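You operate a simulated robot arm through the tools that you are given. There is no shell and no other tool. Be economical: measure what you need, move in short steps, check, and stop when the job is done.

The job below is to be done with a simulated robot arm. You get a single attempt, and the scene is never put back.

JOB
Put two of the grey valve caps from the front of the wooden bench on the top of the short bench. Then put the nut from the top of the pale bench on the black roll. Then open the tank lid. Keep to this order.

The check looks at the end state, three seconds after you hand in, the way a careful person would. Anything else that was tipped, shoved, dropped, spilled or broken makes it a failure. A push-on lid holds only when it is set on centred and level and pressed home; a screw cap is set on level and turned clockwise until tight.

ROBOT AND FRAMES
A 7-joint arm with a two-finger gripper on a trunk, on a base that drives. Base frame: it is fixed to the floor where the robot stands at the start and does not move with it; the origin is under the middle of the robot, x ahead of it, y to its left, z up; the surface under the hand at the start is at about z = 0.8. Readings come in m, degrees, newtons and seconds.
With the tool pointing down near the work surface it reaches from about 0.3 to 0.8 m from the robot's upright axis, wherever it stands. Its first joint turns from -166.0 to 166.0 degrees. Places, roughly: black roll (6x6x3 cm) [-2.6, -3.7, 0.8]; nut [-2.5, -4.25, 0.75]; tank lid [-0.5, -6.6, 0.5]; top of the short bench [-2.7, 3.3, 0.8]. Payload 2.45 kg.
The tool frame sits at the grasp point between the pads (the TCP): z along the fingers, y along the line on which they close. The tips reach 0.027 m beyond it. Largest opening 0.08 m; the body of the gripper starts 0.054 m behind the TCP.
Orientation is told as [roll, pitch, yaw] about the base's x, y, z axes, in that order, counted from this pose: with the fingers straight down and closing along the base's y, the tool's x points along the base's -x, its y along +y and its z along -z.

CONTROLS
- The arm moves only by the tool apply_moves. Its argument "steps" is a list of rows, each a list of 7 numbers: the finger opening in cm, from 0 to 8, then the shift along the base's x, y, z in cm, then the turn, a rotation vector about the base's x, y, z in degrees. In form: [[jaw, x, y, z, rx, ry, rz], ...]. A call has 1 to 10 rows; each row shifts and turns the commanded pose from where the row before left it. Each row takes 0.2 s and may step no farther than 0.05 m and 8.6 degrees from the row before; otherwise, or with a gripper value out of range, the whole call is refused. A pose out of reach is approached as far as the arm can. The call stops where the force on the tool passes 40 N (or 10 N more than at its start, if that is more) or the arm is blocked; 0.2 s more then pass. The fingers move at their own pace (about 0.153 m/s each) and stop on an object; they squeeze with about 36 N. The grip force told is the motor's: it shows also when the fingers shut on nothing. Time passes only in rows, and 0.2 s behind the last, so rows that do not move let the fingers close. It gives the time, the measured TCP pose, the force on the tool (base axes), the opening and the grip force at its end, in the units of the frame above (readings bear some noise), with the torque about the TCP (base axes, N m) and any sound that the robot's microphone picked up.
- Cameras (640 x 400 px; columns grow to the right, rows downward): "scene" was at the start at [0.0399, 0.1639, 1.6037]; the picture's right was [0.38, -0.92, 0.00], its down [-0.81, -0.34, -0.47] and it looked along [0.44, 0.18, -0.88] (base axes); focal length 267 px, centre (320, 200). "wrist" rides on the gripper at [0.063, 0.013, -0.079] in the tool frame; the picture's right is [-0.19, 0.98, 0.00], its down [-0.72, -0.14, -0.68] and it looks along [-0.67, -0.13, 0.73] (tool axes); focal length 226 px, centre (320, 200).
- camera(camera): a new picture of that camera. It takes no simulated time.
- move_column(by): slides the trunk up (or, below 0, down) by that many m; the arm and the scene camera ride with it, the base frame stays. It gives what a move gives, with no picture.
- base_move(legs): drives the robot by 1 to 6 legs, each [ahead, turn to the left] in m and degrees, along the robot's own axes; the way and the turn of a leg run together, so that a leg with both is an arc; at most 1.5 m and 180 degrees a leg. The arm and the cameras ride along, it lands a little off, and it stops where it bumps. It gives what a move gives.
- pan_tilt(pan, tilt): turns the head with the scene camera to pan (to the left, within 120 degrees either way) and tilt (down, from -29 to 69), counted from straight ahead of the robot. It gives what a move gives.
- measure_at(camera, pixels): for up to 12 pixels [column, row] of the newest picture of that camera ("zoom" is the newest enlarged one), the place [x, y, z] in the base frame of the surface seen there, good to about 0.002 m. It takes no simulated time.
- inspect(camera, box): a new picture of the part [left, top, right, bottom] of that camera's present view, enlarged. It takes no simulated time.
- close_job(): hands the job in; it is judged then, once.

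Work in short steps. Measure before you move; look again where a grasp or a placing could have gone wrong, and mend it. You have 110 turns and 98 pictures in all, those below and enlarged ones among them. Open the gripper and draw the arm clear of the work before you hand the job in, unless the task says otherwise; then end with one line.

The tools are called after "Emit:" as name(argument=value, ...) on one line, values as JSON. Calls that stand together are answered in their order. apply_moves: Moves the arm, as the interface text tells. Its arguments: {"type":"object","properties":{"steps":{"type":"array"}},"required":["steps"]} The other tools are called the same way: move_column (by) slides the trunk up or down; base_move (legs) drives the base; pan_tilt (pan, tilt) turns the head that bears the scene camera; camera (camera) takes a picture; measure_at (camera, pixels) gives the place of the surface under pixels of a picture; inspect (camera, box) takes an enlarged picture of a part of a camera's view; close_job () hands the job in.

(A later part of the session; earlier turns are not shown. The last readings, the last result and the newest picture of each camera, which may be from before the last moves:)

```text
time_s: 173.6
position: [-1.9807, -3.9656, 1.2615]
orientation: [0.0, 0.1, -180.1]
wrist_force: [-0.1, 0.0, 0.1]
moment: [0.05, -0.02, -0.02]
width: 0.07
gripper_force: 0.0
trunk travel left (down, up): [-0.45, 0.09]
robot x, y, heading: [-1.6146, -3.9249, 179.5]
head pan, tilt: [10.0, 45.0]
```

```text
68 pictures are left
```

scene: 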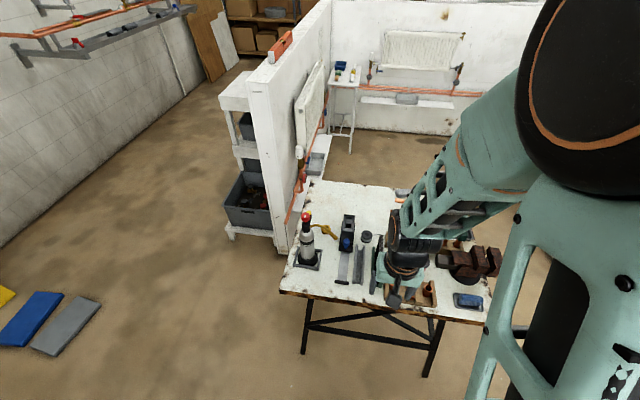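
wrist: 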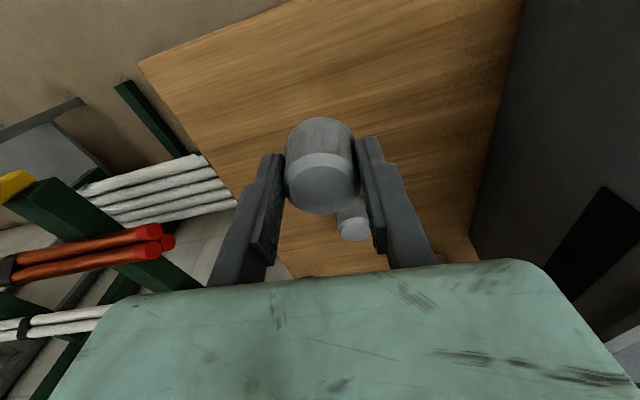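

I'll drive 0.2 m closer, shift the tool to y≈-4.18 at its present height, and look down with the wrist camera.

Emit:
base_move(legs=[[0.2, 0]])

Emit:
apply_moves(steps=[[7, 0, -4.5, 0, 0, 0, 0], [7, 0, -4.5, 0, 0, 0, 0], [7, 0, -4.5, 0, 0, 0, 0], [7, 0, -4, 0, 0, 0, 0]])

Emit:
camera(camera="wrist")

Emit:
camera(camera="scene")

```text
time_s: 175.2
position: [-2.1821, -3.9653, 1.2618]
orientation: [-0.1, 0.1, -180.0]
wrist_force: [-0.7, -1.2, 0.7]
moment: [-0.01, -0.05, -0.04]
width: 0.0699
gripper_force: 0.1
trunk travel left (down, up): [-0.45, 0.09]
robot x, y, heading: [-1.8122, -3.9225, 179.4]
head pan, tilt: [10.0, 45.0]
```

```text
time_s: 176.2
position: [-2.18, -4.1377, 1.2594]
orientation: [0.0, 0.0, 180.0]
wrist_force: [0.4, -0.2, -0.6]
moment: [-0.01, 0.01, 0.05]
width: 0.0702
gripper_force: 0.0
trunk travel left (down, up): [-0.45, 0.09]
robot x, y, heading: [-1.8113, -3.9219, 179.4]
head pan, tilt: [10.0, 45.0]
```

```text
67 pictures are left
```

wrist: 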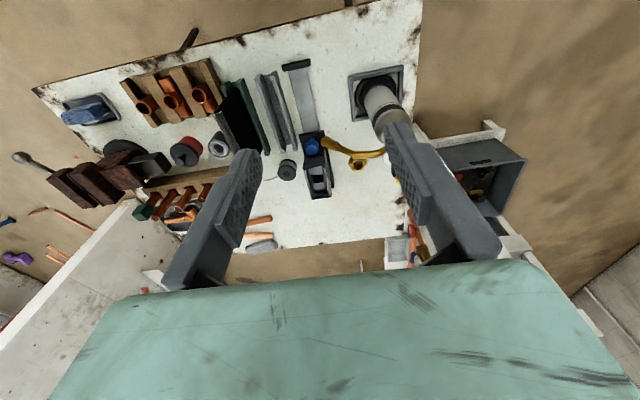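

```text
66 pictures are left
```

scene: 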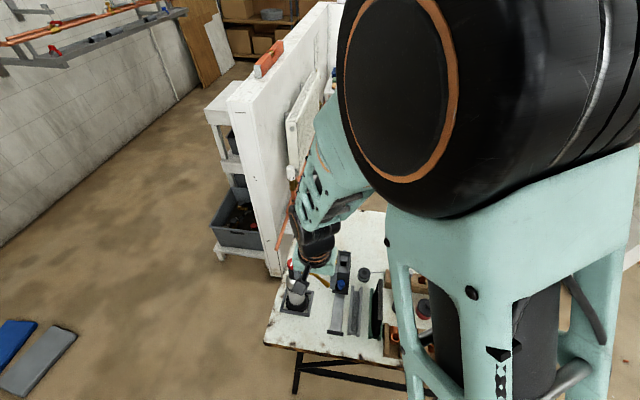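

The nut is near (357,163) in the wrist view, beside the yellow torch tube. I'll enlarge.

Emit:
inspect(camera="wrist", box=[280, 60, 440, 200])

Emit:
measure_at(camera="wrist", pixels=[[357, 162], [357, 168], [340, 150], [370, 153], [380, 154], [333, 160], [397, 190], [330, 142], [318, 185], [330, 190]])

```text
2.86 times, centred on (360, 130) of wrist
```

zoom: 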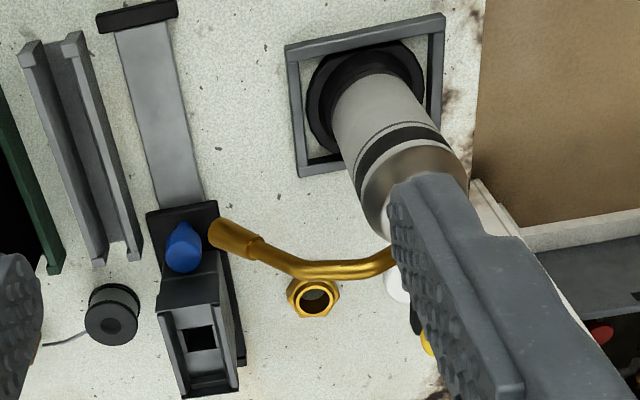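

```text
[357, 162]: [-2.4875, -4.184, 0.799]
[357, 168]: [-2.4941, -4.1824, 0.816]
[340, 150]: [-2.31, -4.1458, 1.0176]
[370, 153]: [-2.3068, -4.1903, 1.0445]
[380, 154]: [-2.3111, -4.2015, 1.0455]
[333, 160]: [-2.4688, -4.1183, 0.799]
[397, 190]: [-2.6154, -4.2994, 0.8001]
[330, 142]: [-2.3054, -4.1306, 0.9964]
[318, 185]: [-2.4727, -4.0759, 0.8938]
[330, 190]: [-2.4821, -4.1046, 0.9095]
```

The torch tube (z≈1.04) and tall tubes make the front side risky for the forearm. The back side of the bench looks free, so I'll back off and check the floor route round the bench.

Emit:
base_move(legs=[[-0.35, 0], [0, -89], [1.1, 0], [0, 60]])

Emit:
pan_tilt(pan=30, tilt=28)

Emit:
camera(camera="scene")

```text
time_s: 190.3
position: [-1.8693, -2.8101, 1.2598]
orientation: [-0.1, 0.1, 149.0]
wrist_force: [-0.4, 1.0, 0.5]
moment: [0.01, 0.01, 0.04]
width: 0.0701
gripper_force: 0.1
trunk travel left (down, up): [-0.45, 0.09]
robot x, y, heading: [-1.441, -2.8147, 148.5]
head pan, tilt: [10.0, 45.0]
```

```text
time_s: 191.2
position: [-1.868, -2.8109, 1.2597]
orientation: [0.0, 0.1, 148.9]
wrist_force: [0.5, 0.8, -0.2]
moment: [0.01, 0.02, 0.02]
width: 0.07
gripper_force: 0.2
trunk travel left (down, up): [-0.45, 0.09]
robot x, y, heading: [-1.4413, -2.8164, 148.5]
head pan, tilt: [30.0, 28.0]
```

```text
64 pictures are left
```

scene: 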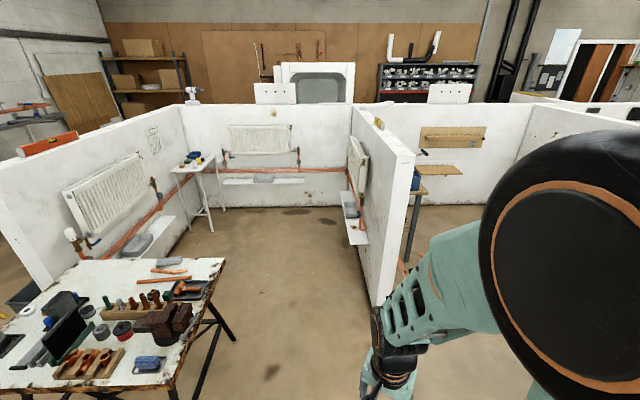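

The bay behind the bench is open. I'll measure its limits.

Emit:
measure_at(camera="scene", pixels=[[385, 300], [357, 238], [165, 250], [208, 228], [235, 340], [225, 262], [150, 258], [190, 400], [300, 320], [352, 205], [100, 255], [178, 290]])

```text
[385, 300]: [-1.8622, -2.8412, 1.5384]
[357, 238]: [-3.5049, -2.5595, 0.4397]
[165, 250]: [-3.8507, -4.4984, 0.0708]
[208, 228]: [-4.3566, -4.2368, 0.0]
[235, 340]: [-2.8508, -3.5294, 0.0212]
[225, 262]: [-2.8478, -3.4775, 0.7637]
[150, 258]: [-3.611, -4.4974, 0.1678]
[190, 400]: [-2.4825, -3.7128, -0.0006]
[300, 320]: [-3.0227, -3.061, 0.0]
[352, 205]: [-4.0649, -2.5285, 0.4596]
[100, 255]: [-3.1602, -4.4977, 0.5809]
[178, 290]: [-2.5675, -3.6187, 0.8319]
```

The passage at y≈-3.0 is about 0.9 m wide. I'll drive through to about (-3.2, -3.0) first.

Emit:
base_move(legs=[[0, 37.4], [1.5, 0], [0.27, 0]])

Emit:
pan_tilt(pan=60, tilt=40)

Emit:
camera(camera="scene")

```text
time_s: 202.0
position: [-3.5447, -3.3028, 1.2602]
orientation: [-0.1, 0.1, -172.5]
wrist_force: [0.0, -0.1, 0.5]
moment: [-0.01, -0.03, 0.02]
width: 0.07
gripper_force: 0.0
trunk travel left (down, up): [-0.45, 0.09]
robot x, y, heading: [-3.2044, -3.036, -172.8]
head pan, tilt: [30.0, 28.0]
```

```text
time_s: 202.9
position: [-3.5439, -3.3032, 1.2612]
orientation: [0.0, 0.1, -172.4]
wrist_force: [0.0, 0.4, -0.1]
moment: [0.01, -0.02, 0.01]
width: 0.0698
gripper_force: 0.0
trunk travel left (down, up): [-0.45, 0.09]
robot x, y, heading: [-3.2069, -3.0415, -172.9]
head pan, tilt: [60.0, 40.0]
```

```text
63 pictures are left
```

scene: 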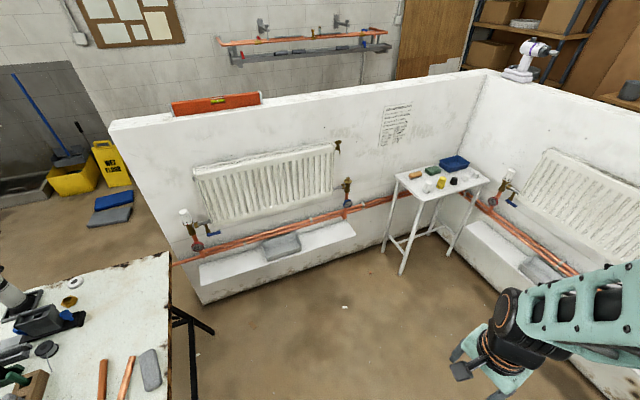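

Clear behind the bench. I'll drive to about (-3.2, -3.93) and face +x.

Emit:
base_move(legs=[[0, 82.9], [0.89, 0], [0, 90]])

Emit:
pan_tilt(pan=5, tilt=50)

Emit:
camera(camera="scene")

Emit:
camera(camera="wrist")

```text
time_s: 215.4
position: [-2.8345, -3.7289, 1.2594]
orientation: [-0.2, 0.2, 1.7]
wrist_force: [0.3, 0.6, 0.6]
moment: [-0.01, 0.01, 0.0]
width: 0.0702
gripper_force: 0.0
trunk travel left (down, up): [-0.45, 0.09]
robot x, y, heading: [-3.1954, -3.9532, 1.3]
head pan, tilt: [60.0, 40.0]
```

```text
time_s: 216.6
position: [-2.8345, -3.7308, 1.2598]
orientation: [-0.1, 0.1, 1.6]
wrist_force: [0.3, -1.3, 0.1]
moment: [0.0, 0.0, 0.0]
width: 0.0701
gripper_force: 0.0
trunk travel left (down, up): [-0.45, 0.09]
robot x, y, heading: [-3.1944, -3.9541, 1.3]
head pan, tilt: [5.0, 50.0]
```

```text
62 pictures are left
```

scene: 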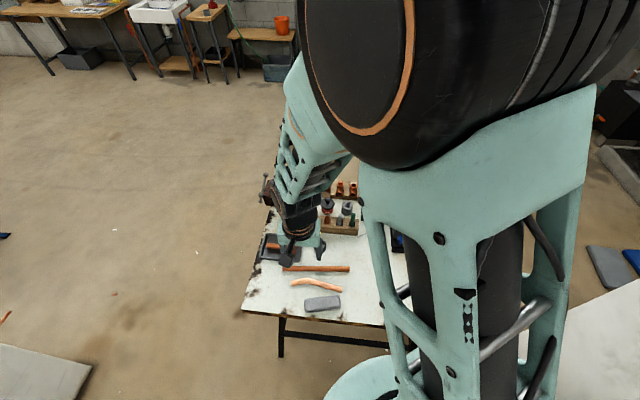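

```text
61 pictures are left
```

wrist: 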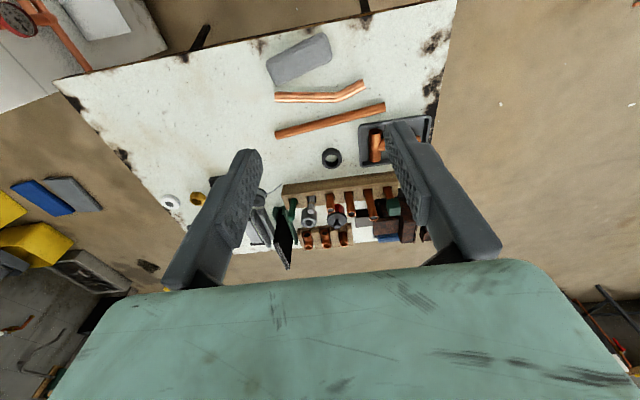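

From this side both targets are reachable over a clear area: roll at (331,158), nut at (198,198). I'll measure them and enlarge.

Emit:
measure_at(camera="wrist", pixels=[[331, 158], [331, 149], [331, 167], [323, 158], [340, 158], [198, 198], [171, 202], [385, 160]])

Emit:
inspect(camera="wrist", box=[150, 120, 390, 270])

```text
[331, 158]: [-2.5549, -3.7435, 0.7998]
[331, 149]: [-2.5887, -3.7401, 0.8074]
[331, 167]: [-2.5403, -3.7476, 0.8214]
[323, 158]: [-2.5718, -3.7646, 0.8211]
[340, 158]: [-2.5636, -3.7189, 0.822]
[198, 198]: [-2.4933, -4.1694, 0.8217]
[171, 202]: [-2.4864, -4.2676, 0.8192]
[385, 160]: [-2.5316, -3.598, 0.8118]
```

```text
2.67 times, centred on (270, 195) of wrist
```

zoom: 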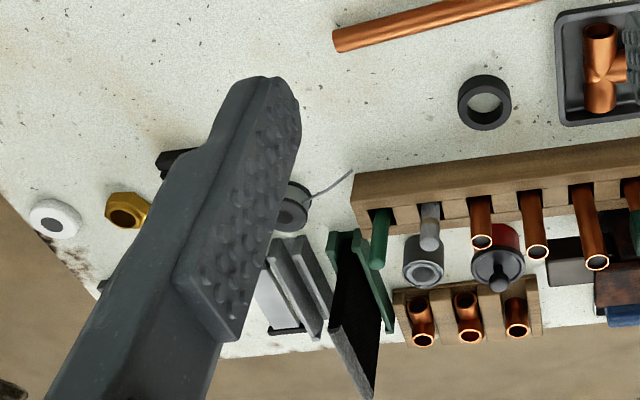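

The roll ring is centred near (-2.563, -3.742), top 0.822. I'll move the tool to near the nut while turning +88° so the fingers close along x on the nut's flats, clear of the machine.

Emit:
apply_moves(steps=[[7, 2.1, -4.4, 0, 0, 0, 8.5], [7, 2.1, -4.4, 0, 0, 0, 8.5], [7, 2.1, -4.4, 0, 0, 0, 8.5], [7, 2.1, -4.4, 0, 0, 0, 8.5], [7, 2.1, -4.4, 0, 0, 0, 8.5], [7, 2.1, -4.4, 0, 0, 0, 8.5], [7, 2.1, -4.4, 0, 0, 0, 8.5], [7, 2.1, -4.4, 0, 0, 0, 8.5], [7, 2.1, -4.4, 0, 0, 0, 8.5], [7, 2.1, -4.4, 0, 0, 0, 8.5]])

Emit:
apply_moves(steps=[[7, 4, 0, 0, 0, 0, 3.5], [7, 4, 0, 0, 0, 0, 0], [7, 4, 0, -3, 0, 0, 0], [7, 0.5, 0, -4, 0, 0, 0], [7, 0, 0, -4, 0, 0, 0], [7, 0, 0, 0, 0, 0, 0]])

Emit:
camera(camera="wrist")

Emit:
camera(camera="scene")

```text
time_s: 218.8
position: [-2.623, -4.1735, 1.2636]
orientation: [0.0, -0.1, 86.8]
wrist_force: [0.2, -1.3, 0.3]
moment: [0.02, 0.04, 0.02]
width: 0.07
gripper_force: 0.1
trunk travel left (down, up): [-0.45, 0.09]
robot x, y, heading: [-3.1983, -3.9527, 1.4]
head pan, tilt: [5.0, 50.0]
```

```text
time_s: 220.2
position: [-2.5008, -4.1669, 1.1522]
orientation: [-0.1, 0.1, 90.2]
wrist_force: [-0.2, -0.1, 0.6]
moment: [-0.02, -0.02, 0.05]
width: 0.0698
gripper_force: 0.0
trunk travel left (down, up): [-0.45, 0.09]
robot x, y, heading: [-3.1939, -3.9524, 1.3]
head pan, tilt: [5.0, 50.0]
```

```text
59 pictures are left
```

wrist: 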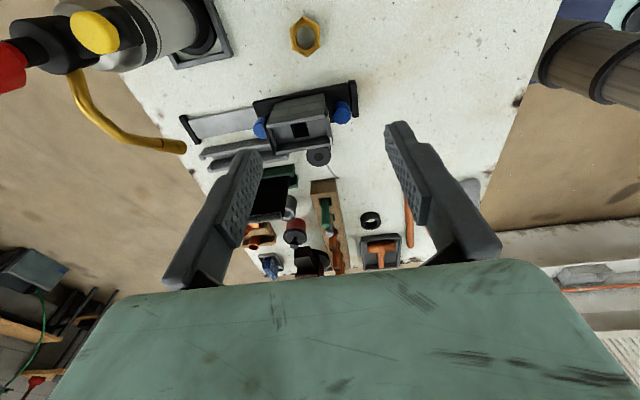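

```text
58 pictures are left
```

scene: 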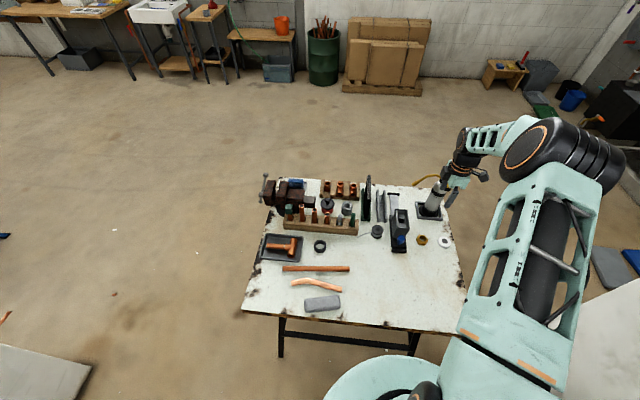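

I'll enlarge and measure the nut.

Emit:
inspect(camera="wrist", box=[240, 0, 370, 80])

Emit:
measure_at(camera="wrist", pixels=[[305, 18], [306, 52], [293, 35], [318, 33], [301, 97], [290, 60], [275, 105], [352, 85], [342, 112]])

Emit:
measure_at(camera="scene", pixels=[[320, 241], [320, 250], [313, 246], [326, 246], [421, 237], [417, 240], [426, 240]])

```text
4.92 times, centred on (305, 40) of wrist
```

zoom: 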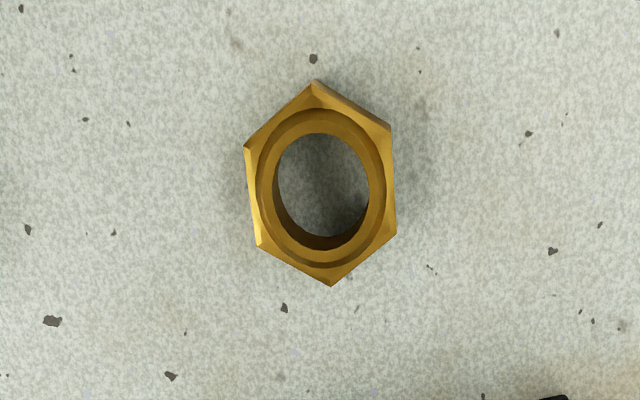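

```text
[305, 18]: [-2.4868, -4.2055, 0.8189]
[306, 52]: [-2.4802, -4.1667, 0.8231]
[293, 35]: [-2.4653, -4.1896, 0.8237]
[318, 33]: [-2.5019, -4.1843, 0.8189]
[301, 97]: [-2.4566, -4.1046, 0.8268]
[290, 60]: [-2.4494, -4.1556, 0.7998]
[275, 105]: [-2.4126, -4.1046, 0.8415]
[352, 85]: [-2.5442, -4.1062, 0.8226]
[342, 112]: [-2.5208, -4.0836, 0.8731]
```

```text
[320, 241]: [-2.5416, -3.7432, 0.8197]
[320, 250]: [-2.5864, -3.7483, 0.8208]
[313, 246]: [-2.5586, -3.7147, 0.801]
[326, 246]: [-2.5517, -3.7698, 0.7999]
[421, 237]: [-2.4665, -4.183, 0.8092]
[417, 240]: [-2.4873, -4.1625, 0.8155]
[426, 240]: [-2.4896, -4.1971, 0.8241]
```

The nut centre is (-2.484, -4.186), about 3.7 cm across flats and 2.3 cm tall. I'll align and descend to z≈0.90.

Emit:
apply_moves(steps=[[7, 1.6, -1.8, 0, 0, 0, 0], [7, 0, 0, -4.5, 0, 0, 0], [7, 0, 0, -4.5, 0, 0, 0], [7, 0, 0, -4.5, 0, 0, 0], [7, 0, 0, -4.5, 0, 0, 0], [7, 0, 0, -4.5, 0, 0, 0], [7, 0, 0, -2.3, 0, 0, 0], [7, 0, 0, 0, 0, 0, 0]])

Emit:
camera(camera="wrist")

Emit:
camera(camera="scene")

```text
time_s: 222.0
position: [-2.4865, -4.1882, 0.9022]
orientation: [0.0, 0.1, 90.2]
wrist_force: [-0.7, 0.9, 0.3]
moment: [0.02, 0.02, -0.03]
width: 0.07
gripper_force: 0.1
trunk travel left (down, up): [-0.45, 0.09]
robot x, y, heading: [-3.1993, -3.9541, 1.2]
head pan, tilt: [5.0, 50.0]
```

```text
56 pictures are left
```

wrist: 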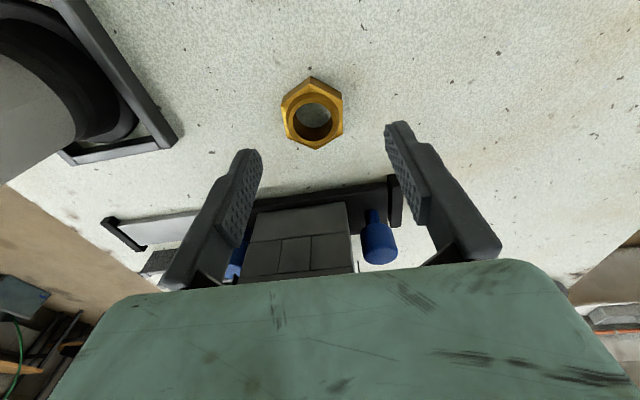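

```text
55 pictures are left
```

scene: 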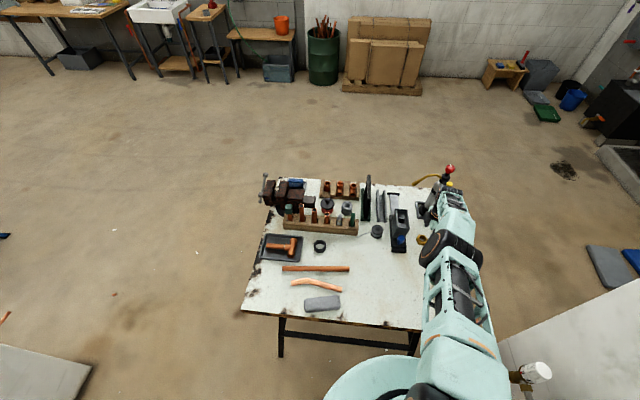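

Emit:
measure_at(camera="wrist", pixels=[[310, 79], [317, 146], [285, 105], [342, 102], [288, 118], [340, 115], [312, 95], [314, 130]])

```text
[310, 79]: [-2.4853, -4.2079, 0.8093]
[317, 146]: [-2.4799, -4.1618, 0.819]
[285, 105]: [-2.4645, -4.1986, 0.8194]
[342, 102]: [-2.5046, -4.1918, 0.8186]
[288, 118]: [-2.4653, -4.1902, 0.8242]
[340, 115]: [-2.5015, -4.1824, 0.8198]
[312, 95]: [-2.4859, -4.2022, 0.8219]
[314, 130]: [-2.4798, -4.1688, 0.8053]
```

Aligned within 3 mm. I'll descend to z≈0.832 and close.

Emit:
apply_moves(steps=[[7, 0.2, 0.2, -3, 0, 0, 0], [7, 0, 0, -2.5, 0, 0, 0], [7, 0, 0, -1, 0, 0, 0], [7, 0, 0, -0.4, 0, 0, 0], [7, 0, 0, 0, 0, 0, 0], [2.5, 0, 0, 0, 0, 0, 0], [2.5, 0, 0, 0, 0, 0, 0], [2.5, 0, 0, 0, 0, 0, 0]])

Emit:
camera(camera="wrist")

```text
time_s: 223.8
position: [-2.5097, -4.178, 0.8518]
orientation: [0.0, 0.1, 90.2]
wrist_force: [0.0, 0.1, 0.1]
moment: [-0.01, -0.02, -0.02]
width: 0.025
gripper_force: 0.0
out of reach, approached as far as the arm can: row 1, 2, 3
trunk travel left (down, up): [-0.45, 0.09]
robot x, y, heading: [-3.198, -3.9534, 1.1]
head pan, tilt: [5.0, 50.0]
```

```text
54 pictures are left
```

wrist: 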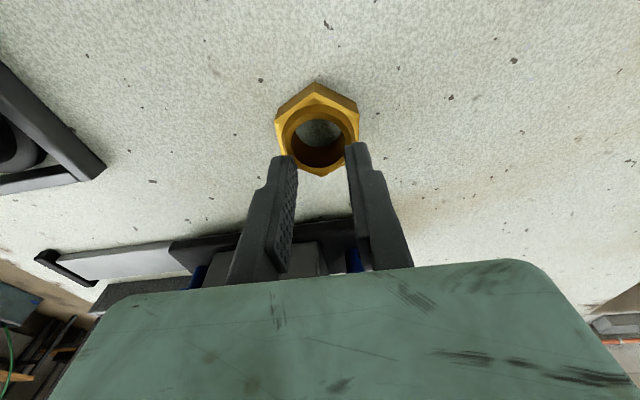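

The reach is limited by the raised trunk; the fingers closed just above the nut without touching it. I'll rise, lower the trunk 0.2 m, and retry.

Emit:
apply_moves(steps=[[2.5, 0, 0, 4, 0, 0, 0], [7, 0, 0, 4.5, 0, 0, 0], [7, 0, 0, 4.5, 0, 0, 0], [7, 0, 0, 4.5, 0, 0, 0], [7, 0, 0, 4.5, 0, 0, 0], [7, 0, 0, 4.5, 0, 0, 0]])

Emit:
move_column(by=-0.2)

```text
time_s: 225.2
position: [-2.5114, -4.1779, 1.1142]
orientation: [0.0, -0.1, 90.1]
wrist_force: [0.3, -0.3, -0.5]
moment: [-0.03, 0.0, -0.01]
width: 0.07
gripper_force: 0.0
trunk travel left (down, up): [-0.45, 0.09]
robot x, y, heading: [-3.1956, -3.9577, 1.2]
head pan, tilt: [5.0, 50.0]
```

```text
time_s: 227.4
position: [-2.5114, -4.1775, 0.9133]
orientation: [-0.1, 0.2, 90.2]
wrist_force: [0.3, 0.3, 0.1]
moment: [0.0, 0.03, 0.0]
width: 0.07
gripper_force: 0.0
trunk travel left (down, up): [-0.25, 0.29]
robot x, y, heading: [-3.1971, -3.9555, 1.2]
head pan, tilt: [5.0, 50.0]
```

Next I'll align over (-2.484, -4.185) and descend, without closing yet.

Emit:
apply_moves(steps=[[7, 2.6, -0.8, 0, 0, 0, 0], [7, 0, 0, -3.5, 0, 0, 0], [7, 0, 0, -2.8, 0, 0, 0], [7, 0, 0, -1.4, 0, 0, 0], [7, 0, 0, -0.3, 0, 0, 0], [7, 0, 0, 0, 0, 0, 0]])

Emit:
camera(camera="wrist")

```text
time_s: 228.3
position: [-2.4807, -4.1882, 0.8577]
orientation: [-0.7, 0.4, 90.1]
wrist_force: [-3.3, 1.0, 25.4]
moment: [0.06, 1.13, -0.04]
width: 0.0621
gripper_force: 0.2
trunk travel left (down, up): [-0.25, 0.29]
robot x, y, heading: [-3.1968, -3.9528, 1.5]
head pan, tilt: [5.0, 50.0]
stopped in row 4: the force on the tool passed its limit at 49 N (the readings are from after the stop); the commanded pose is now the measured one
```

```text
53 pictures are left
```

wrist: 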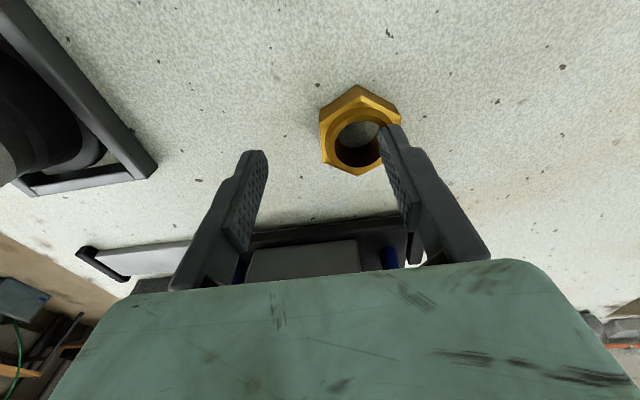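

A finger pressed on the nut's rim: the nut had been nudged in -x by the earlier closing. I'll rise and remeasure.

Emit:
apply_moves(steps=[[7, 0, 0, 2, 0, 0, 0], [7, 0, 0, 3, 0, 0, 0], [7, 0, 0, 0, 0, 0, 0]])

Emit:
camera(camera="wrist")

```text
time_s: 229.1
position: [-2.4826, -4.1871, 0.9045]
orientation: [-0.3, 0.2, 90.1]
wrist_force: [0.8, 0.4, -0.5]
moment: [-0.02, -0.02, 0.0]
width: 0.0697
gripper_force: 0.0
trunk travel left (down, up): [-0.25, 0.29]
robot x, y, heading: [-3.1969, -3.9548, 1.3]
head pan, tilt: [5.0, 50.0]
```

```text
52 pictures are left
```

wrist: 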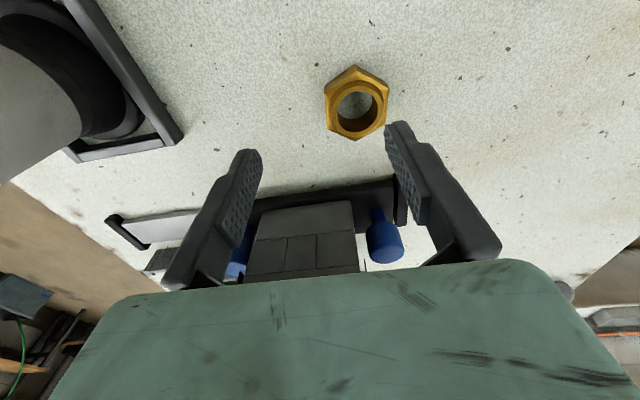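

Emit:
measure_at(camera="wrist", pixels=[[354, 68], [358, 138], [328, 100], [385, 98], [328, 115], [386, 112]])

```text
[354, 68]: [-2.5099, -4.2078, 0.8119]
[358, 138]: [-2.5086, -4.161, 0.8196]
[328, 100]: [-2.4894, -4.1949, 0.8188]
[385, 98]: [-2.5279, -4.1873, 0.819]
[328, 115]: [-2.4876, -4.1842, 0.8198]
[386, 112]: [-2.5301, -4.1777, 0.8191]
```

The nut is now centred at (-2.509, -4.185). I'll shift -2.6 cm and descend.

Emit:
apply_moves(steps=[[7, -2.6, 0.2, 0, 0, 0, 0], [7, 0, 0, 0, 0, 0, 0], [7, 0, 0, -3.5, 0, 0, 0], [7, 0, 0, -2.5, 0, 0, 0], [7, 0, 0, -0.8, 0, 0, 0], [7, 0, 0, -0.3, 0, 0, 0], [7, 0, 0, 0, 0, 0, 0]])

Emit:
camera(camera="wrist")

```text
time_s: 230.7
position: [-2.5089, -4.1854, 0.8337]
orientation: [-0.5, 0.3, 90.1]
wrist_force: [-13.1, 1.4, 29.9]
moment: [0.22, 1.55, 0.05]
width: 0.0667
gripper_force: 0.0
trunk travel left (down, up): [-0.25, 0.29]
robot x, y, heading: [-3.199, -3.9513, 1.1]
head pan, tilt: [5.0, 50.0]
```

```text
51 pictures are left
```

wrist: 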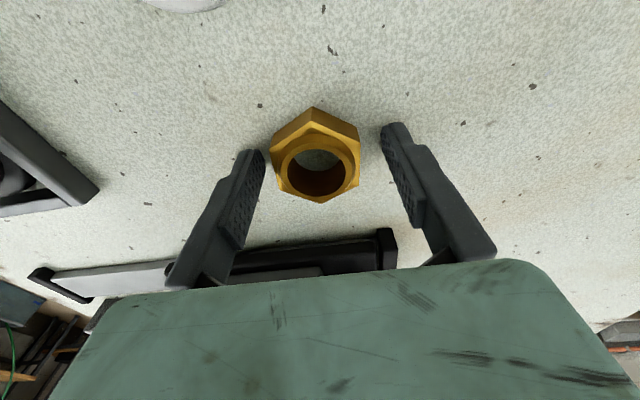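

Force reading says the -x fingertip is resting on the bench. I'll rise 4 mm, re-centre 3 mm toward +x and close.

Emit:
apply_moves(steps=[[7, 0, 0, 0.5, 0, 0, 0], [7, 0.3, 0, 0, 0, 0, 0], [7, 0, 0, 0, 0, 0, 0], [5, 0, 0, 0, 0, 0, 0], [2.5, 0, 0, 0, 0, 0, 0], [2.5, 0, 0, 0, 0, 0, 0], [2.5, 0, 0, 0, 0, 0, 0]])

Emit:
camera(camera="wrist")

```text
time_s: 232.3
position: [-2.5058, -4.1845, 0.8373]
orientation: [-0.4, 0.1, 90.1]
wrist_force: [1.0, -0.1, -0.7]
moment: [-0.02, -0.02, 0.01]
width: 0.0455
gripper_force: 36.2
trunk travel left (down, up): [-0.25, 0.29]
robot x, y, heading: [-3.1982, -3.955, 1.2]
head pan, tilt: [5.0, 50.0]
```

```text
50 pictures are left
```

wrist: 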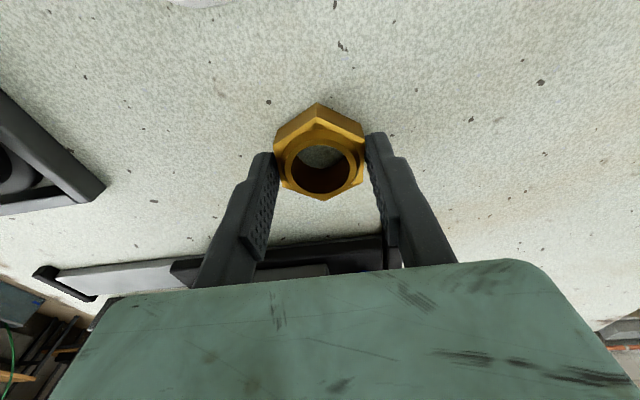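

Gripped at 4.55 cm. I'll lift a little and check.

Emit:
apply_moves(steps=[[2.5, 0, 0, 1, 0, 0, 0], [2.5, 0, 0, 3, 0, 0, 0], [2.5, 0, 0, 4, 0, 0, 0], [2.5, 0, 0, 0, 0, 0, 0]])

Emit:
inspect(camera="wrist", box=[200, 60, 440, 210])

```text
time_s: 233.3
position: [-2.504, -4.1867, 0.9192]
orientation: [-0.2, 0.2, 90.1]
wrist_force: [0.3, -1.0, -1.7]
moment: [0.02, -0.01, 0.01]
width: 0.0458
gripper_force: 36.0
trunk travel left (down, up): [-0.25, 0.29]
robot x, y, heading: [-3.1968, -3.9525, 1.2]
head pan, tilt: [5.0, 50.0]
```

```text
2.67 times, centred on (320, 135) of wrist
```

zoom: 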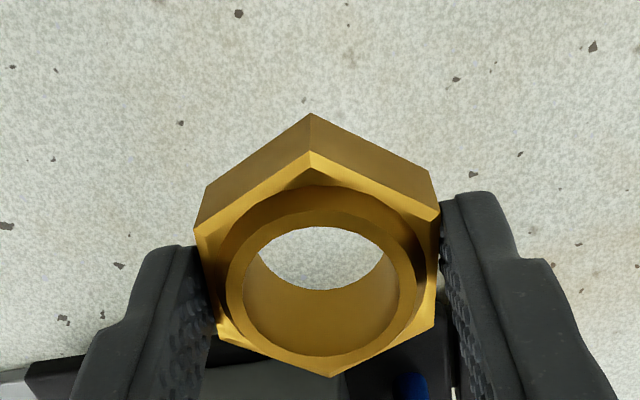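

Held well. I'll measure its top rim for level and centre.

Emit:
measure_at(camera="zoom", pixels=[[310, 165], [332, 368], [205, 230], [432, 220], [225, 330], [428, 322], [236, 290], [408, 275], [320, 217], [325, 362], [245, 210], [400, 205]])

```text
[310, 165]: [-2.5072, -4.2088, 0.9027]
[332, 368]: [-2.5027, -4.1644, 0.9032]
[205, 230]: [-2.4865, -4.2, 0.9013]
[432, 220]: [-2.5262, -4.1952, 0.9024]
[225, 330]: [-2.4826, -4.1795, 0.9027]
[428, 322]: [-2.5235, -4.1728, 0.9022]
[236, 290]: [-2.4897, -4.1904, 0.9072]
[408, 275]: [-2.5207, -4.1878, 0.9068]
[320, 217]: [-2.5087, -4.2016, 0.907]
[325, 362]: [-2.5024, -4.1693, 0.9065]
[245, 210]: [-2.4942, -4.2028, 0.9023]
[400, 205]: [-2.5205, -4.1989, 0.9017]
```

The nut is level and centred on the TCP with its bottom 3.6 cm below. I'll rise and move over toward the roll.

Emit:
apply_moves(steps=[[2.5, 0, 0, 4.5, 0, 0, 0], [2.5, 0, 0, 4.5, 0, 0, 0], [2.5, 0, 0, 4.5, 0, 0, 0], [2.5, -3, 4, 0, 0, 0, 0], [2.5, -2.5, 4, 0, 0, 0, 0], [2.5, 0, 4.8, 0, 0, 0, 0], [2.5, 0, 4.8, 0, 0, 0, 0], [2.5, 0, 4.8, 0, 0, 0, 0], [2.5, 0, 4.8, 0, 0, 0, 0], [2.5, 0, 4.8, 0, 0, 0, 0]])

Emit:
camera(camera="wrist")

Emit:
camera(camera="scene")

```text
time_s: 235.5
position: [-2.5605, -3.8609, 1.0497]
orientation: [-0.3, 0.3, 90.1]
wrist_force: [-0.8, -0.6, -0.5]
moment: [-0.01, 0.04, 0.01]
width: 0.0457
gripper_force: 36.6
trunk travel left (down, up): [-0.25, 0.29]
robot x, y, heading: [-3.1953, -3.9546, 1.2]
head pan, tilt: [5.0, 50.0]
```

```text
48 pictures are left
```

wrist: 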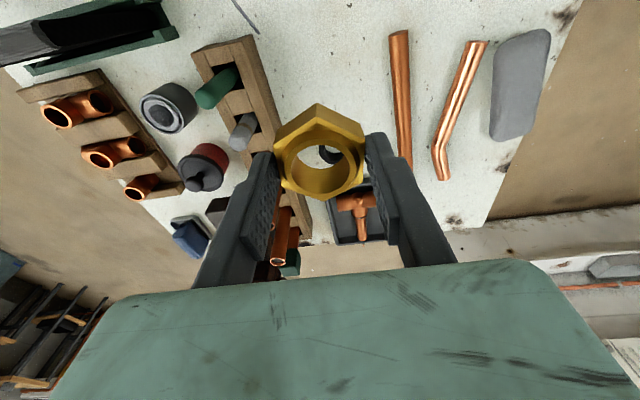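

```text
47 pictures are left
```

scene: 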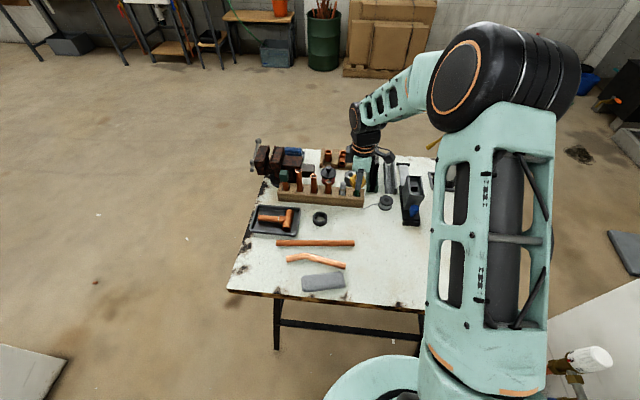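

I'll enlarge the roll in the scene view to get its centre accurately.

Emit:
inspect(camera="scene", box=[296, 203, 344, 233])

```text
13.33 times, centred on (320, 218) of scene
```

zoom: 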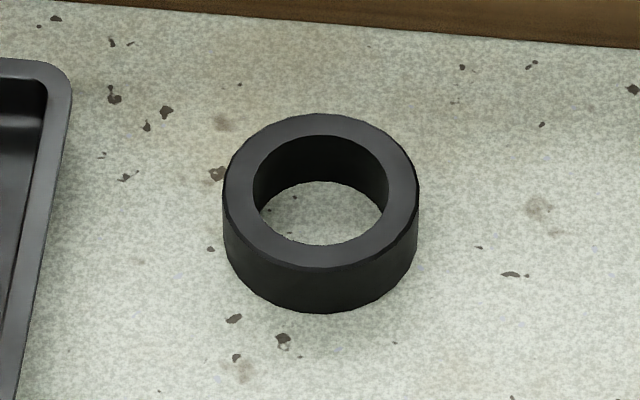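

Emit:
measure_at(camera="zoom", pixels=[[320, 124], [320, 257], [238, 190], [404, 190], [262, 145], [378, 145], [262, 238], [382, 236], [60, 160], [320, 40]])

```text
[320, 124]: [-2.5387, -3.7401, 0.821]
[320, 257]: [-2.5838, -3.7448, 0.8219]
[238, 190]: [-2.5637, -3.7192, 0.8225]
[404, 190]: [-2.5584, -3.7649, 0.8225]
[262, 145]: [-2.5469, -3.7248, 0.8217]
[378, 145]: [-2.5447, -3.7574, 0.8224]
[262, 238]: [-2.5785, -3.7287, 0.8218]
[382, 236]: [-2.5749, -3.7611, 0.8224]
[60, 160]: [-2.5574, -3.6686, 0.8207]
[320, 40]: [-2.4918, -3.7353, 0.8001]
```

The roll centre is (-2.561, -3.742), top 0.822. I'll move over it and descend to z≈0.885.

Emit:
apply_moves(steps=[[2.5, 0, 4, 0, 0, 0, 0], [2.5, 0, 4, 0, 0, 0, 0], [2.5, 0.05, 3.9, 0, 0, 0, 0], [2.5, 0, 0, -4.5, 0, 0, 0], [2.5, 0, 0, -4.5, 0, 0, 0], [2.5, 0, 0, -4.5, 0, 0, 0], [2.5, 0, 0, -3, 0, 0, 0], [2.5, 0, 0, 0, 0, 0, 0]])

Emit:
camera(camera="wrist")

Emit:
inspect(camera="scene", box=[260, 140, 420, 240])

```text
time_s: 237.3
position: [-2.5587, -3.7444, 0.8862]
orientation: [-0.4, 0.1, 90.1]
wrist_force: [0.6, 0.2, -1.2]
moment: [0.0, -0.04, -0.03]
width: 0.0459
gripper_force: 36.3
trunk travel left (down, up): [-0.25, 0.29]
robot x, y, heading: [-3.1958, -3.9545, 0.9]
head pan, tilt: [5.0, 50.0]
```

```text
45 pictures are left
```

wrist: 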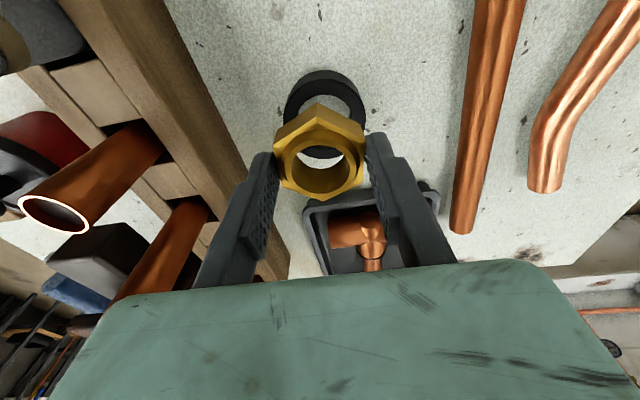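

```text
4.00 times, centred on (340, 190) of scene
```

zoom: 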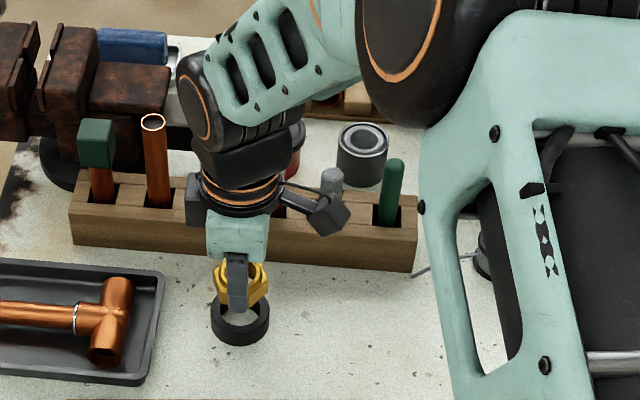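

Nut is above the ring. I'll verify alignment by measuring nut and ring in this wrist view.

Emit:
measure_at(camera="wrist", pixels=[[287, 112], [362, 108], [323, 76], [318, 128], [322, 196], [280, 150], [364, 147], [283, 175], [361, 172]])

```text
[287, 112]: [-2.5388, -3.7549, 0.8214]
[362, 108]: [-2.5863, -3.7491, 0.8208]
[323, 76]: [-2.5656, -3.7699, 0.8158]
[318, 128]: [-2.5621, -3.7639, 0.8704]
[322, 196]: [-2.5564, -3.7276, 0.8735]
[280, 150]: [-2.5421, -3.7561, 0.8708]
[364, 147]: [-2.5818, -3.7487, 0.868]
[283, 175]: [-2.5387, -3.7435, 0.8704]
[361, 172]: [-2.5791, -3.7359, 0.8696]
```

Nut centre ≈ (-2.560, -3.745), ring ≈ (-2.562, -3.742). I'll correct by a few mm and creep down.

Emit:
apply_moves(steps=[[2.5, -0.15, 0.3, -1, 0, 0, 0], [2.5, 0, 0, -1, 0, 0, 0], [2.5, 0, 0, -0.4, 0, 0, 0], [2.5, 0, 0, -0.2, 0, 0, 0], [2.5, 0, 0, 0, 0, 0, 0]])

```text
time_s: 238.5
position: [-2.5616, -3.743, 0.86]
orientation: [-0.4, 0.3, 90.0]
wrist_force: [0.2, -0.2, -0.2]
moment: [0.07, -0.03, 0.0]
width: 0.0456
gripper_force: 35.8
trunk travel left (down, up): [-0.25, 0.29]
robot x, y, heading: [-3.1972, -3.9562, 1.2]
head pan, tilt: [5.0, 50.0]
```

Emit:
apply_moves(steps=[[2.5, 0, 0, -0.15, 0, 0, 0], [2.5, 0, 0, -0.1, 0, 0, 0], [2.5, 0, 0, 0, 0, 0, 0]])

Emit:
inspect(camera="wrist", box=[240, 60, 400, 210])

```text
time_s: 239.3
position: [-2.5609, -3.744, 0.8587]
orientation: [-0.4, 0.3, 90.1]
wrist_force: [0.0, -0.2, -0.2]
moment: [-0.01, -0.03, 0.05]
width: 0.0456
gripper_force: 35.9
trunk travel left (down, up): [-0.25, 0.29]
robot x, y, heading: [-3.193, -3.9574, 1.3]
head pan, tilt: [5.0, 50.0]
```

```text
2.67 times, centred on (320, 135) of wrist
```

zoom: 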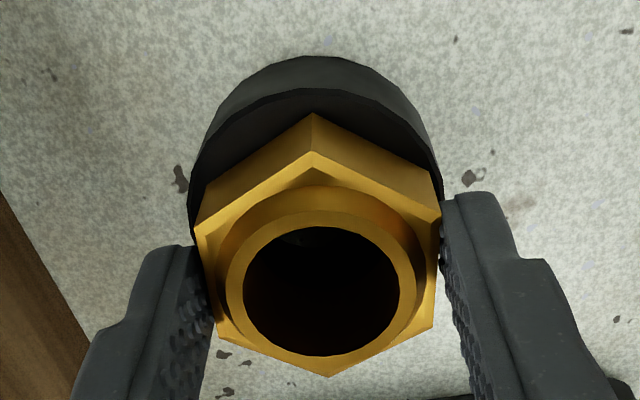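

Almost seated and centred; I'll creep a little more until contact force appears.

Emit:
apply_moves(steps=[[2.5, 0, 0, -0.12, 0, 0, 0], [2.5, 0, 0, -0.1, 0, 0, 0], [2.5, 0, 0, 0, 0, 0, 0]])

```text
time_s: 240.1
position: [-2.5624, -3.744, 0.8567]
orientation: [-0.4, 0.2, 90.1]
wrist_force: [0.3, 1.6, 10.0]
moment: [0.05, 0.14, -0.02]
width: 0.0456
gripper_force: 36.0
trunk travel left (down, up): [-0.25, 0.29]
robot x, y, heading: [-3.1946, -3.9565, 1.4]
head pan, tilt: [5.0, 50.0]
```

Contact at 10 N. I'll open modestly and rise straight up.

Emit:
apply_moves(steps=[[5.5, 0, 0, 0.1, 0, 0, 0], [6.2, 0, 0, 0, 0, 0, 0], [6.2, 0, 0, 0, 0, 0, 0], [6.2, 0, 0, 3, 0, 0, 0], [6.2, 0, 0, 4.5, 0, 0, 0], [6.2, 0, 0, 4.5, 0, 0, 0], [6.2, 0, 0, 4.5, 0, 0, 0], [6.2, 0, 0, 4.5, 0, 0, 0]])

Emit:
camera(camera="wrist")

Emit:
inspect(camera="scene", box=[225, 140, 465, 290])

```text
time_s: 241.9
position: [-2.5642, -3.7423, 1.0692]
orientation: [-0.3, 0.2, 90.1]
wrist_force: [-0.6, 0.2, 0.1]
moment: [-0.02, -0.01, 0.02]
width: 0.0623
gripper_force: 0.1
trunk travel left (down, up): [-0.25, 0.29]
robot x, y, heading: [-3.1963, -3.9543, 1.0]
head pan, tilt: [5.0, 50.0]
```

```text
42 pictures are left
```

wrist: 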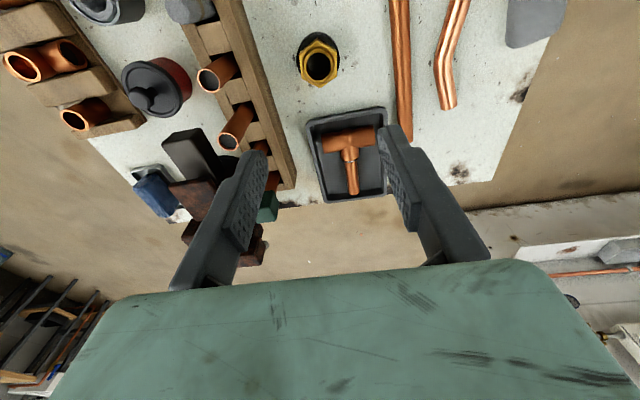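

```text
2.67 times, centred on (345, 215) of scene
```

zoom: 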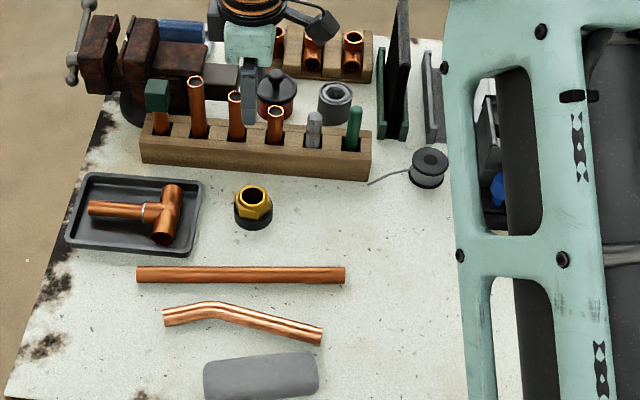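

The nut sits level on the roll. I'll raise the trunk a bit, retract the arm and drive back out of the bay.

Emit:
move_column(by=0.15)

Emit:
apply_moves(steps=[[6, -4.5, -1, 0, 0, 0, -8.5], [6, -4.5, -1, 0, 0, 0, -8.5], [6, -4.5, -1, 0, 0, 0, -8.5], [6, -4.5, -1, 0, 0, 0, -8.5], [6, -4.5, -1, 0, 0, 0, -8.5], [6, -3, -3, 0, 0, 0, -8.5], [6, 0, -4, 0, 0, 0, -8.5], [6, 0, -4, 0, 0, 0, -8.5], [6, 0, -4, 0, 0, 0, -8.5], [6, 0, 0, 0, 0, 0, -8.5]])

Emit:
base_move(legs=[[0, 89], [0.93, 0], [0, -88], [1.5, 0]])

Emit:
pan_tilt(pan=-60, tilt=25)

Emit:
camera(camera="scene")

```text
time_s: 243.7
position: [-2.5637, -3.7424, 1.2172]
orientation: [-0.3, 0.2, 90.1]
wrist_force: [0.5, 0.2, 0.5]
moment: [0.01, 0.0, 0.0]
width: 0.062
gripper_force: 0.1
trunk travel left (down, up): [-0.4, 0.14]
robot x, y, heading: [-3.1965, -3.9584, 1.3]
head pan, tilt: [5.0, 50.0]
```

```text
time_s: 245.9
position: [-2.8153, -3.9406, 1.2153]
orientation: [-0.4, 0.1, 5.0]
wrist_force: [0.3, 1.1, 0.2]
moment: [0.03, 0.0, 0.02]
width: 0.0601
gripper_force: 0.0
trunk travel left (down, up): [-0.4, 0.14]
robot x, y, heading: [-3.1988, -3.9548, 1.0]
head pan, tilt: [5.0, 50.0]
```

```text
time_s: 265.4
position: [-1.3569, -2.9119, 1.2164]
orientation: [-0.3, 0.3, 7.7]
wrist_force: [0.2, 0.3, -0.1]
moment: [0.01, 0.01, -0.03]
width: 0.0598
gripper_force: 0.0
trunk travel left (down, up): [-0.4, 0.14]
robot x, y, heading: [-1.7357, -2.9426, 3.8]
head pan, tilt: [5.0, 50.0]
```

```text
time_s: 266.7
position: [-1.3559, -2.9113, 1.2172]
orientation: [-0.3, 0.2, 7.7]
wrist_force: [-0.7, 0.7, -0.2]
moment: [0.0, 0.01, 0.02]
width: 0.06
gripper_force: 0.1
trunk travel left (down, up): [-0.4, 0.14]
robot x, y, heading: [-1.735, -2.9411, 3.8]
head pan, tilt: [-60.0, 25.0]
```

```text
40 pictures are left
```

scene: 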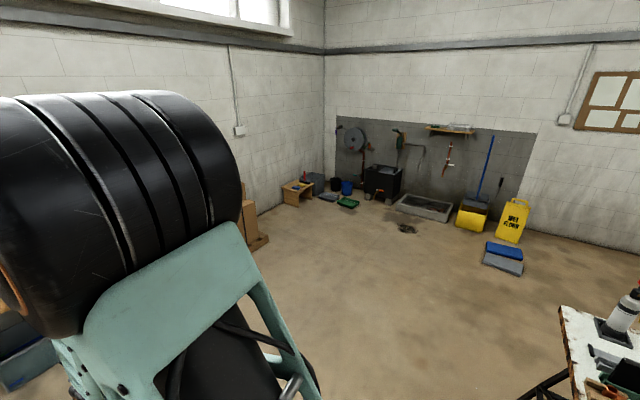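

The tank is probably the black box at (383,180). I'll enlarge and measure.

Emit:
inspect(camera="scene", box=[270, 110, 550, 285])

Emit:
measure_at(camera="scene", pixels=[[383, 170], [383, 180], [370, 200], [350, 203], [408, 229], [425, 210], [300, 190], [470, 215], [383, 155], [330, 195]])

```text
2.29 times, centred on (410, 198) of scene
```

zoom: 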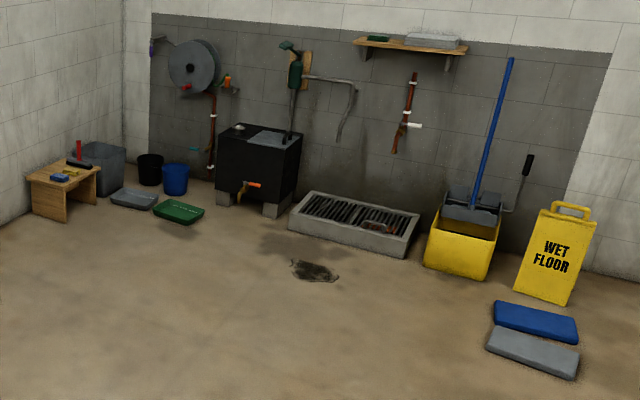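

```text
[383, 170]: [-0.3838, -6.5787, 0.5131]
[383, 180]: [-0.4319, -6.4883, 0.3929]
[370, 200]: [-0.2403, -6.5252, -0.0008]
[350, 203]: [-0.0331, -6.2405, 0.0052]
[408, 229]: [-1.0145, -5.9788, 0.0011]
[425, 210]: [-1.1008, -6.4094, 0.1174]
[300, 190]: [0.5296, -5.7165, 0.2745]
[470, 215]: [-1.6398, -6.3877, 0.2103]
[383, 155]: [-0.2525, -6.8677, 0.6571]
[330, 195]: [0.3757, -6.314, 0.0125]
```

The tank's top is near (-0.4, -6.6, 0.51). I'll drive to about (-0.45, -5.5) facing it.

Emit:
base_move(legs=[[0, -67.1], [1.5, 0], [1.33, 0], [0, -27]])

Emit:
pan_tilt(pan=15, tilt=45)

Emit:
camera(camera="scene")

Emit:
camera(camera="wrist")

```text
time_s: 284.8
position: [-0.4209, -5.8355, 1.2171]
orientation: [-0.4, 0.3, -86.4]
wrist_force: [-0.2, -0.3, 0.1]
moment: [-0.02, 0.01, 0.01]
width: 0.0599
gripper_force: 0.0
trunk travel left (down, up): [-0.4, 0.14]
robot x, y, heading: [-0.4193, -5.4531, -90.5]
head pan, tilt: [-60.0, 25.0]
```

```text
time_s: 286.3
position: [-0.4216, -5.8339, 1.2165]
orientation: [-0.4, 0.3, -86.4]
wrist_force: [0.5, -0.1, 1.2]
moment: [-0.02, 0.0, 0.03]
width: 0.0601
gripper_force: 0.0
trunk travel left (down, up): [-0.4, 0.14]
robot x, y, heading: [-0.4248, -5.4503, -90.3]
head pan, tilt: [15.0, 45.0]
```

```text
38 pictures are left
```

scene: 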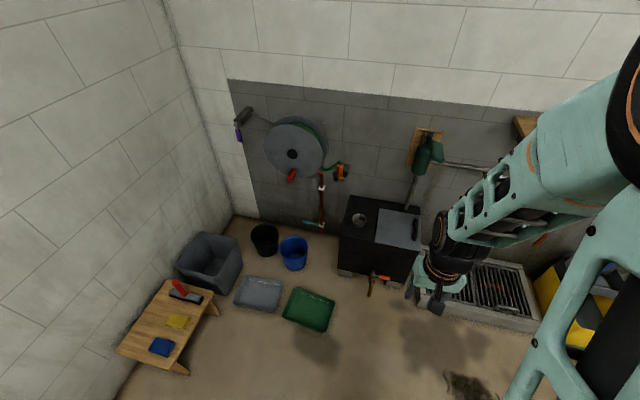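

```text
37 pictures are left
```

wrist: 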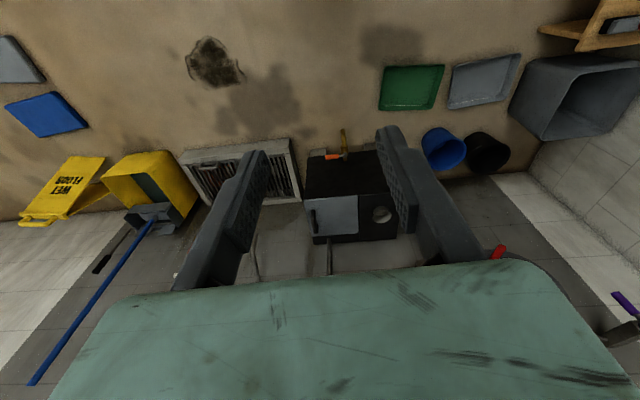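

Emit:
inspect(camera="scene", box=[325, 180, 445, 285])

Emit:
inspect(camera="wrist", box=[280, 140, 420, 260])

```text
3.81 times, centred on (385, 232) of scene
```

zoom: 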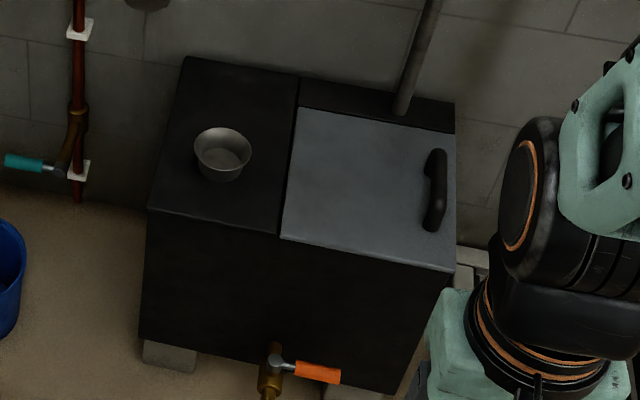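

```text
3.33 times, centred on (350, 200) of wrist
```

zoom: 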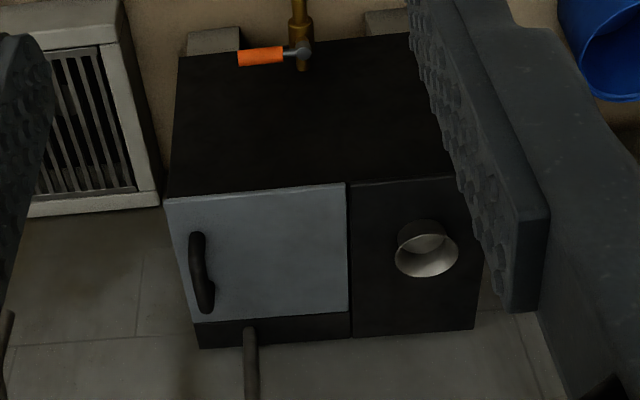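

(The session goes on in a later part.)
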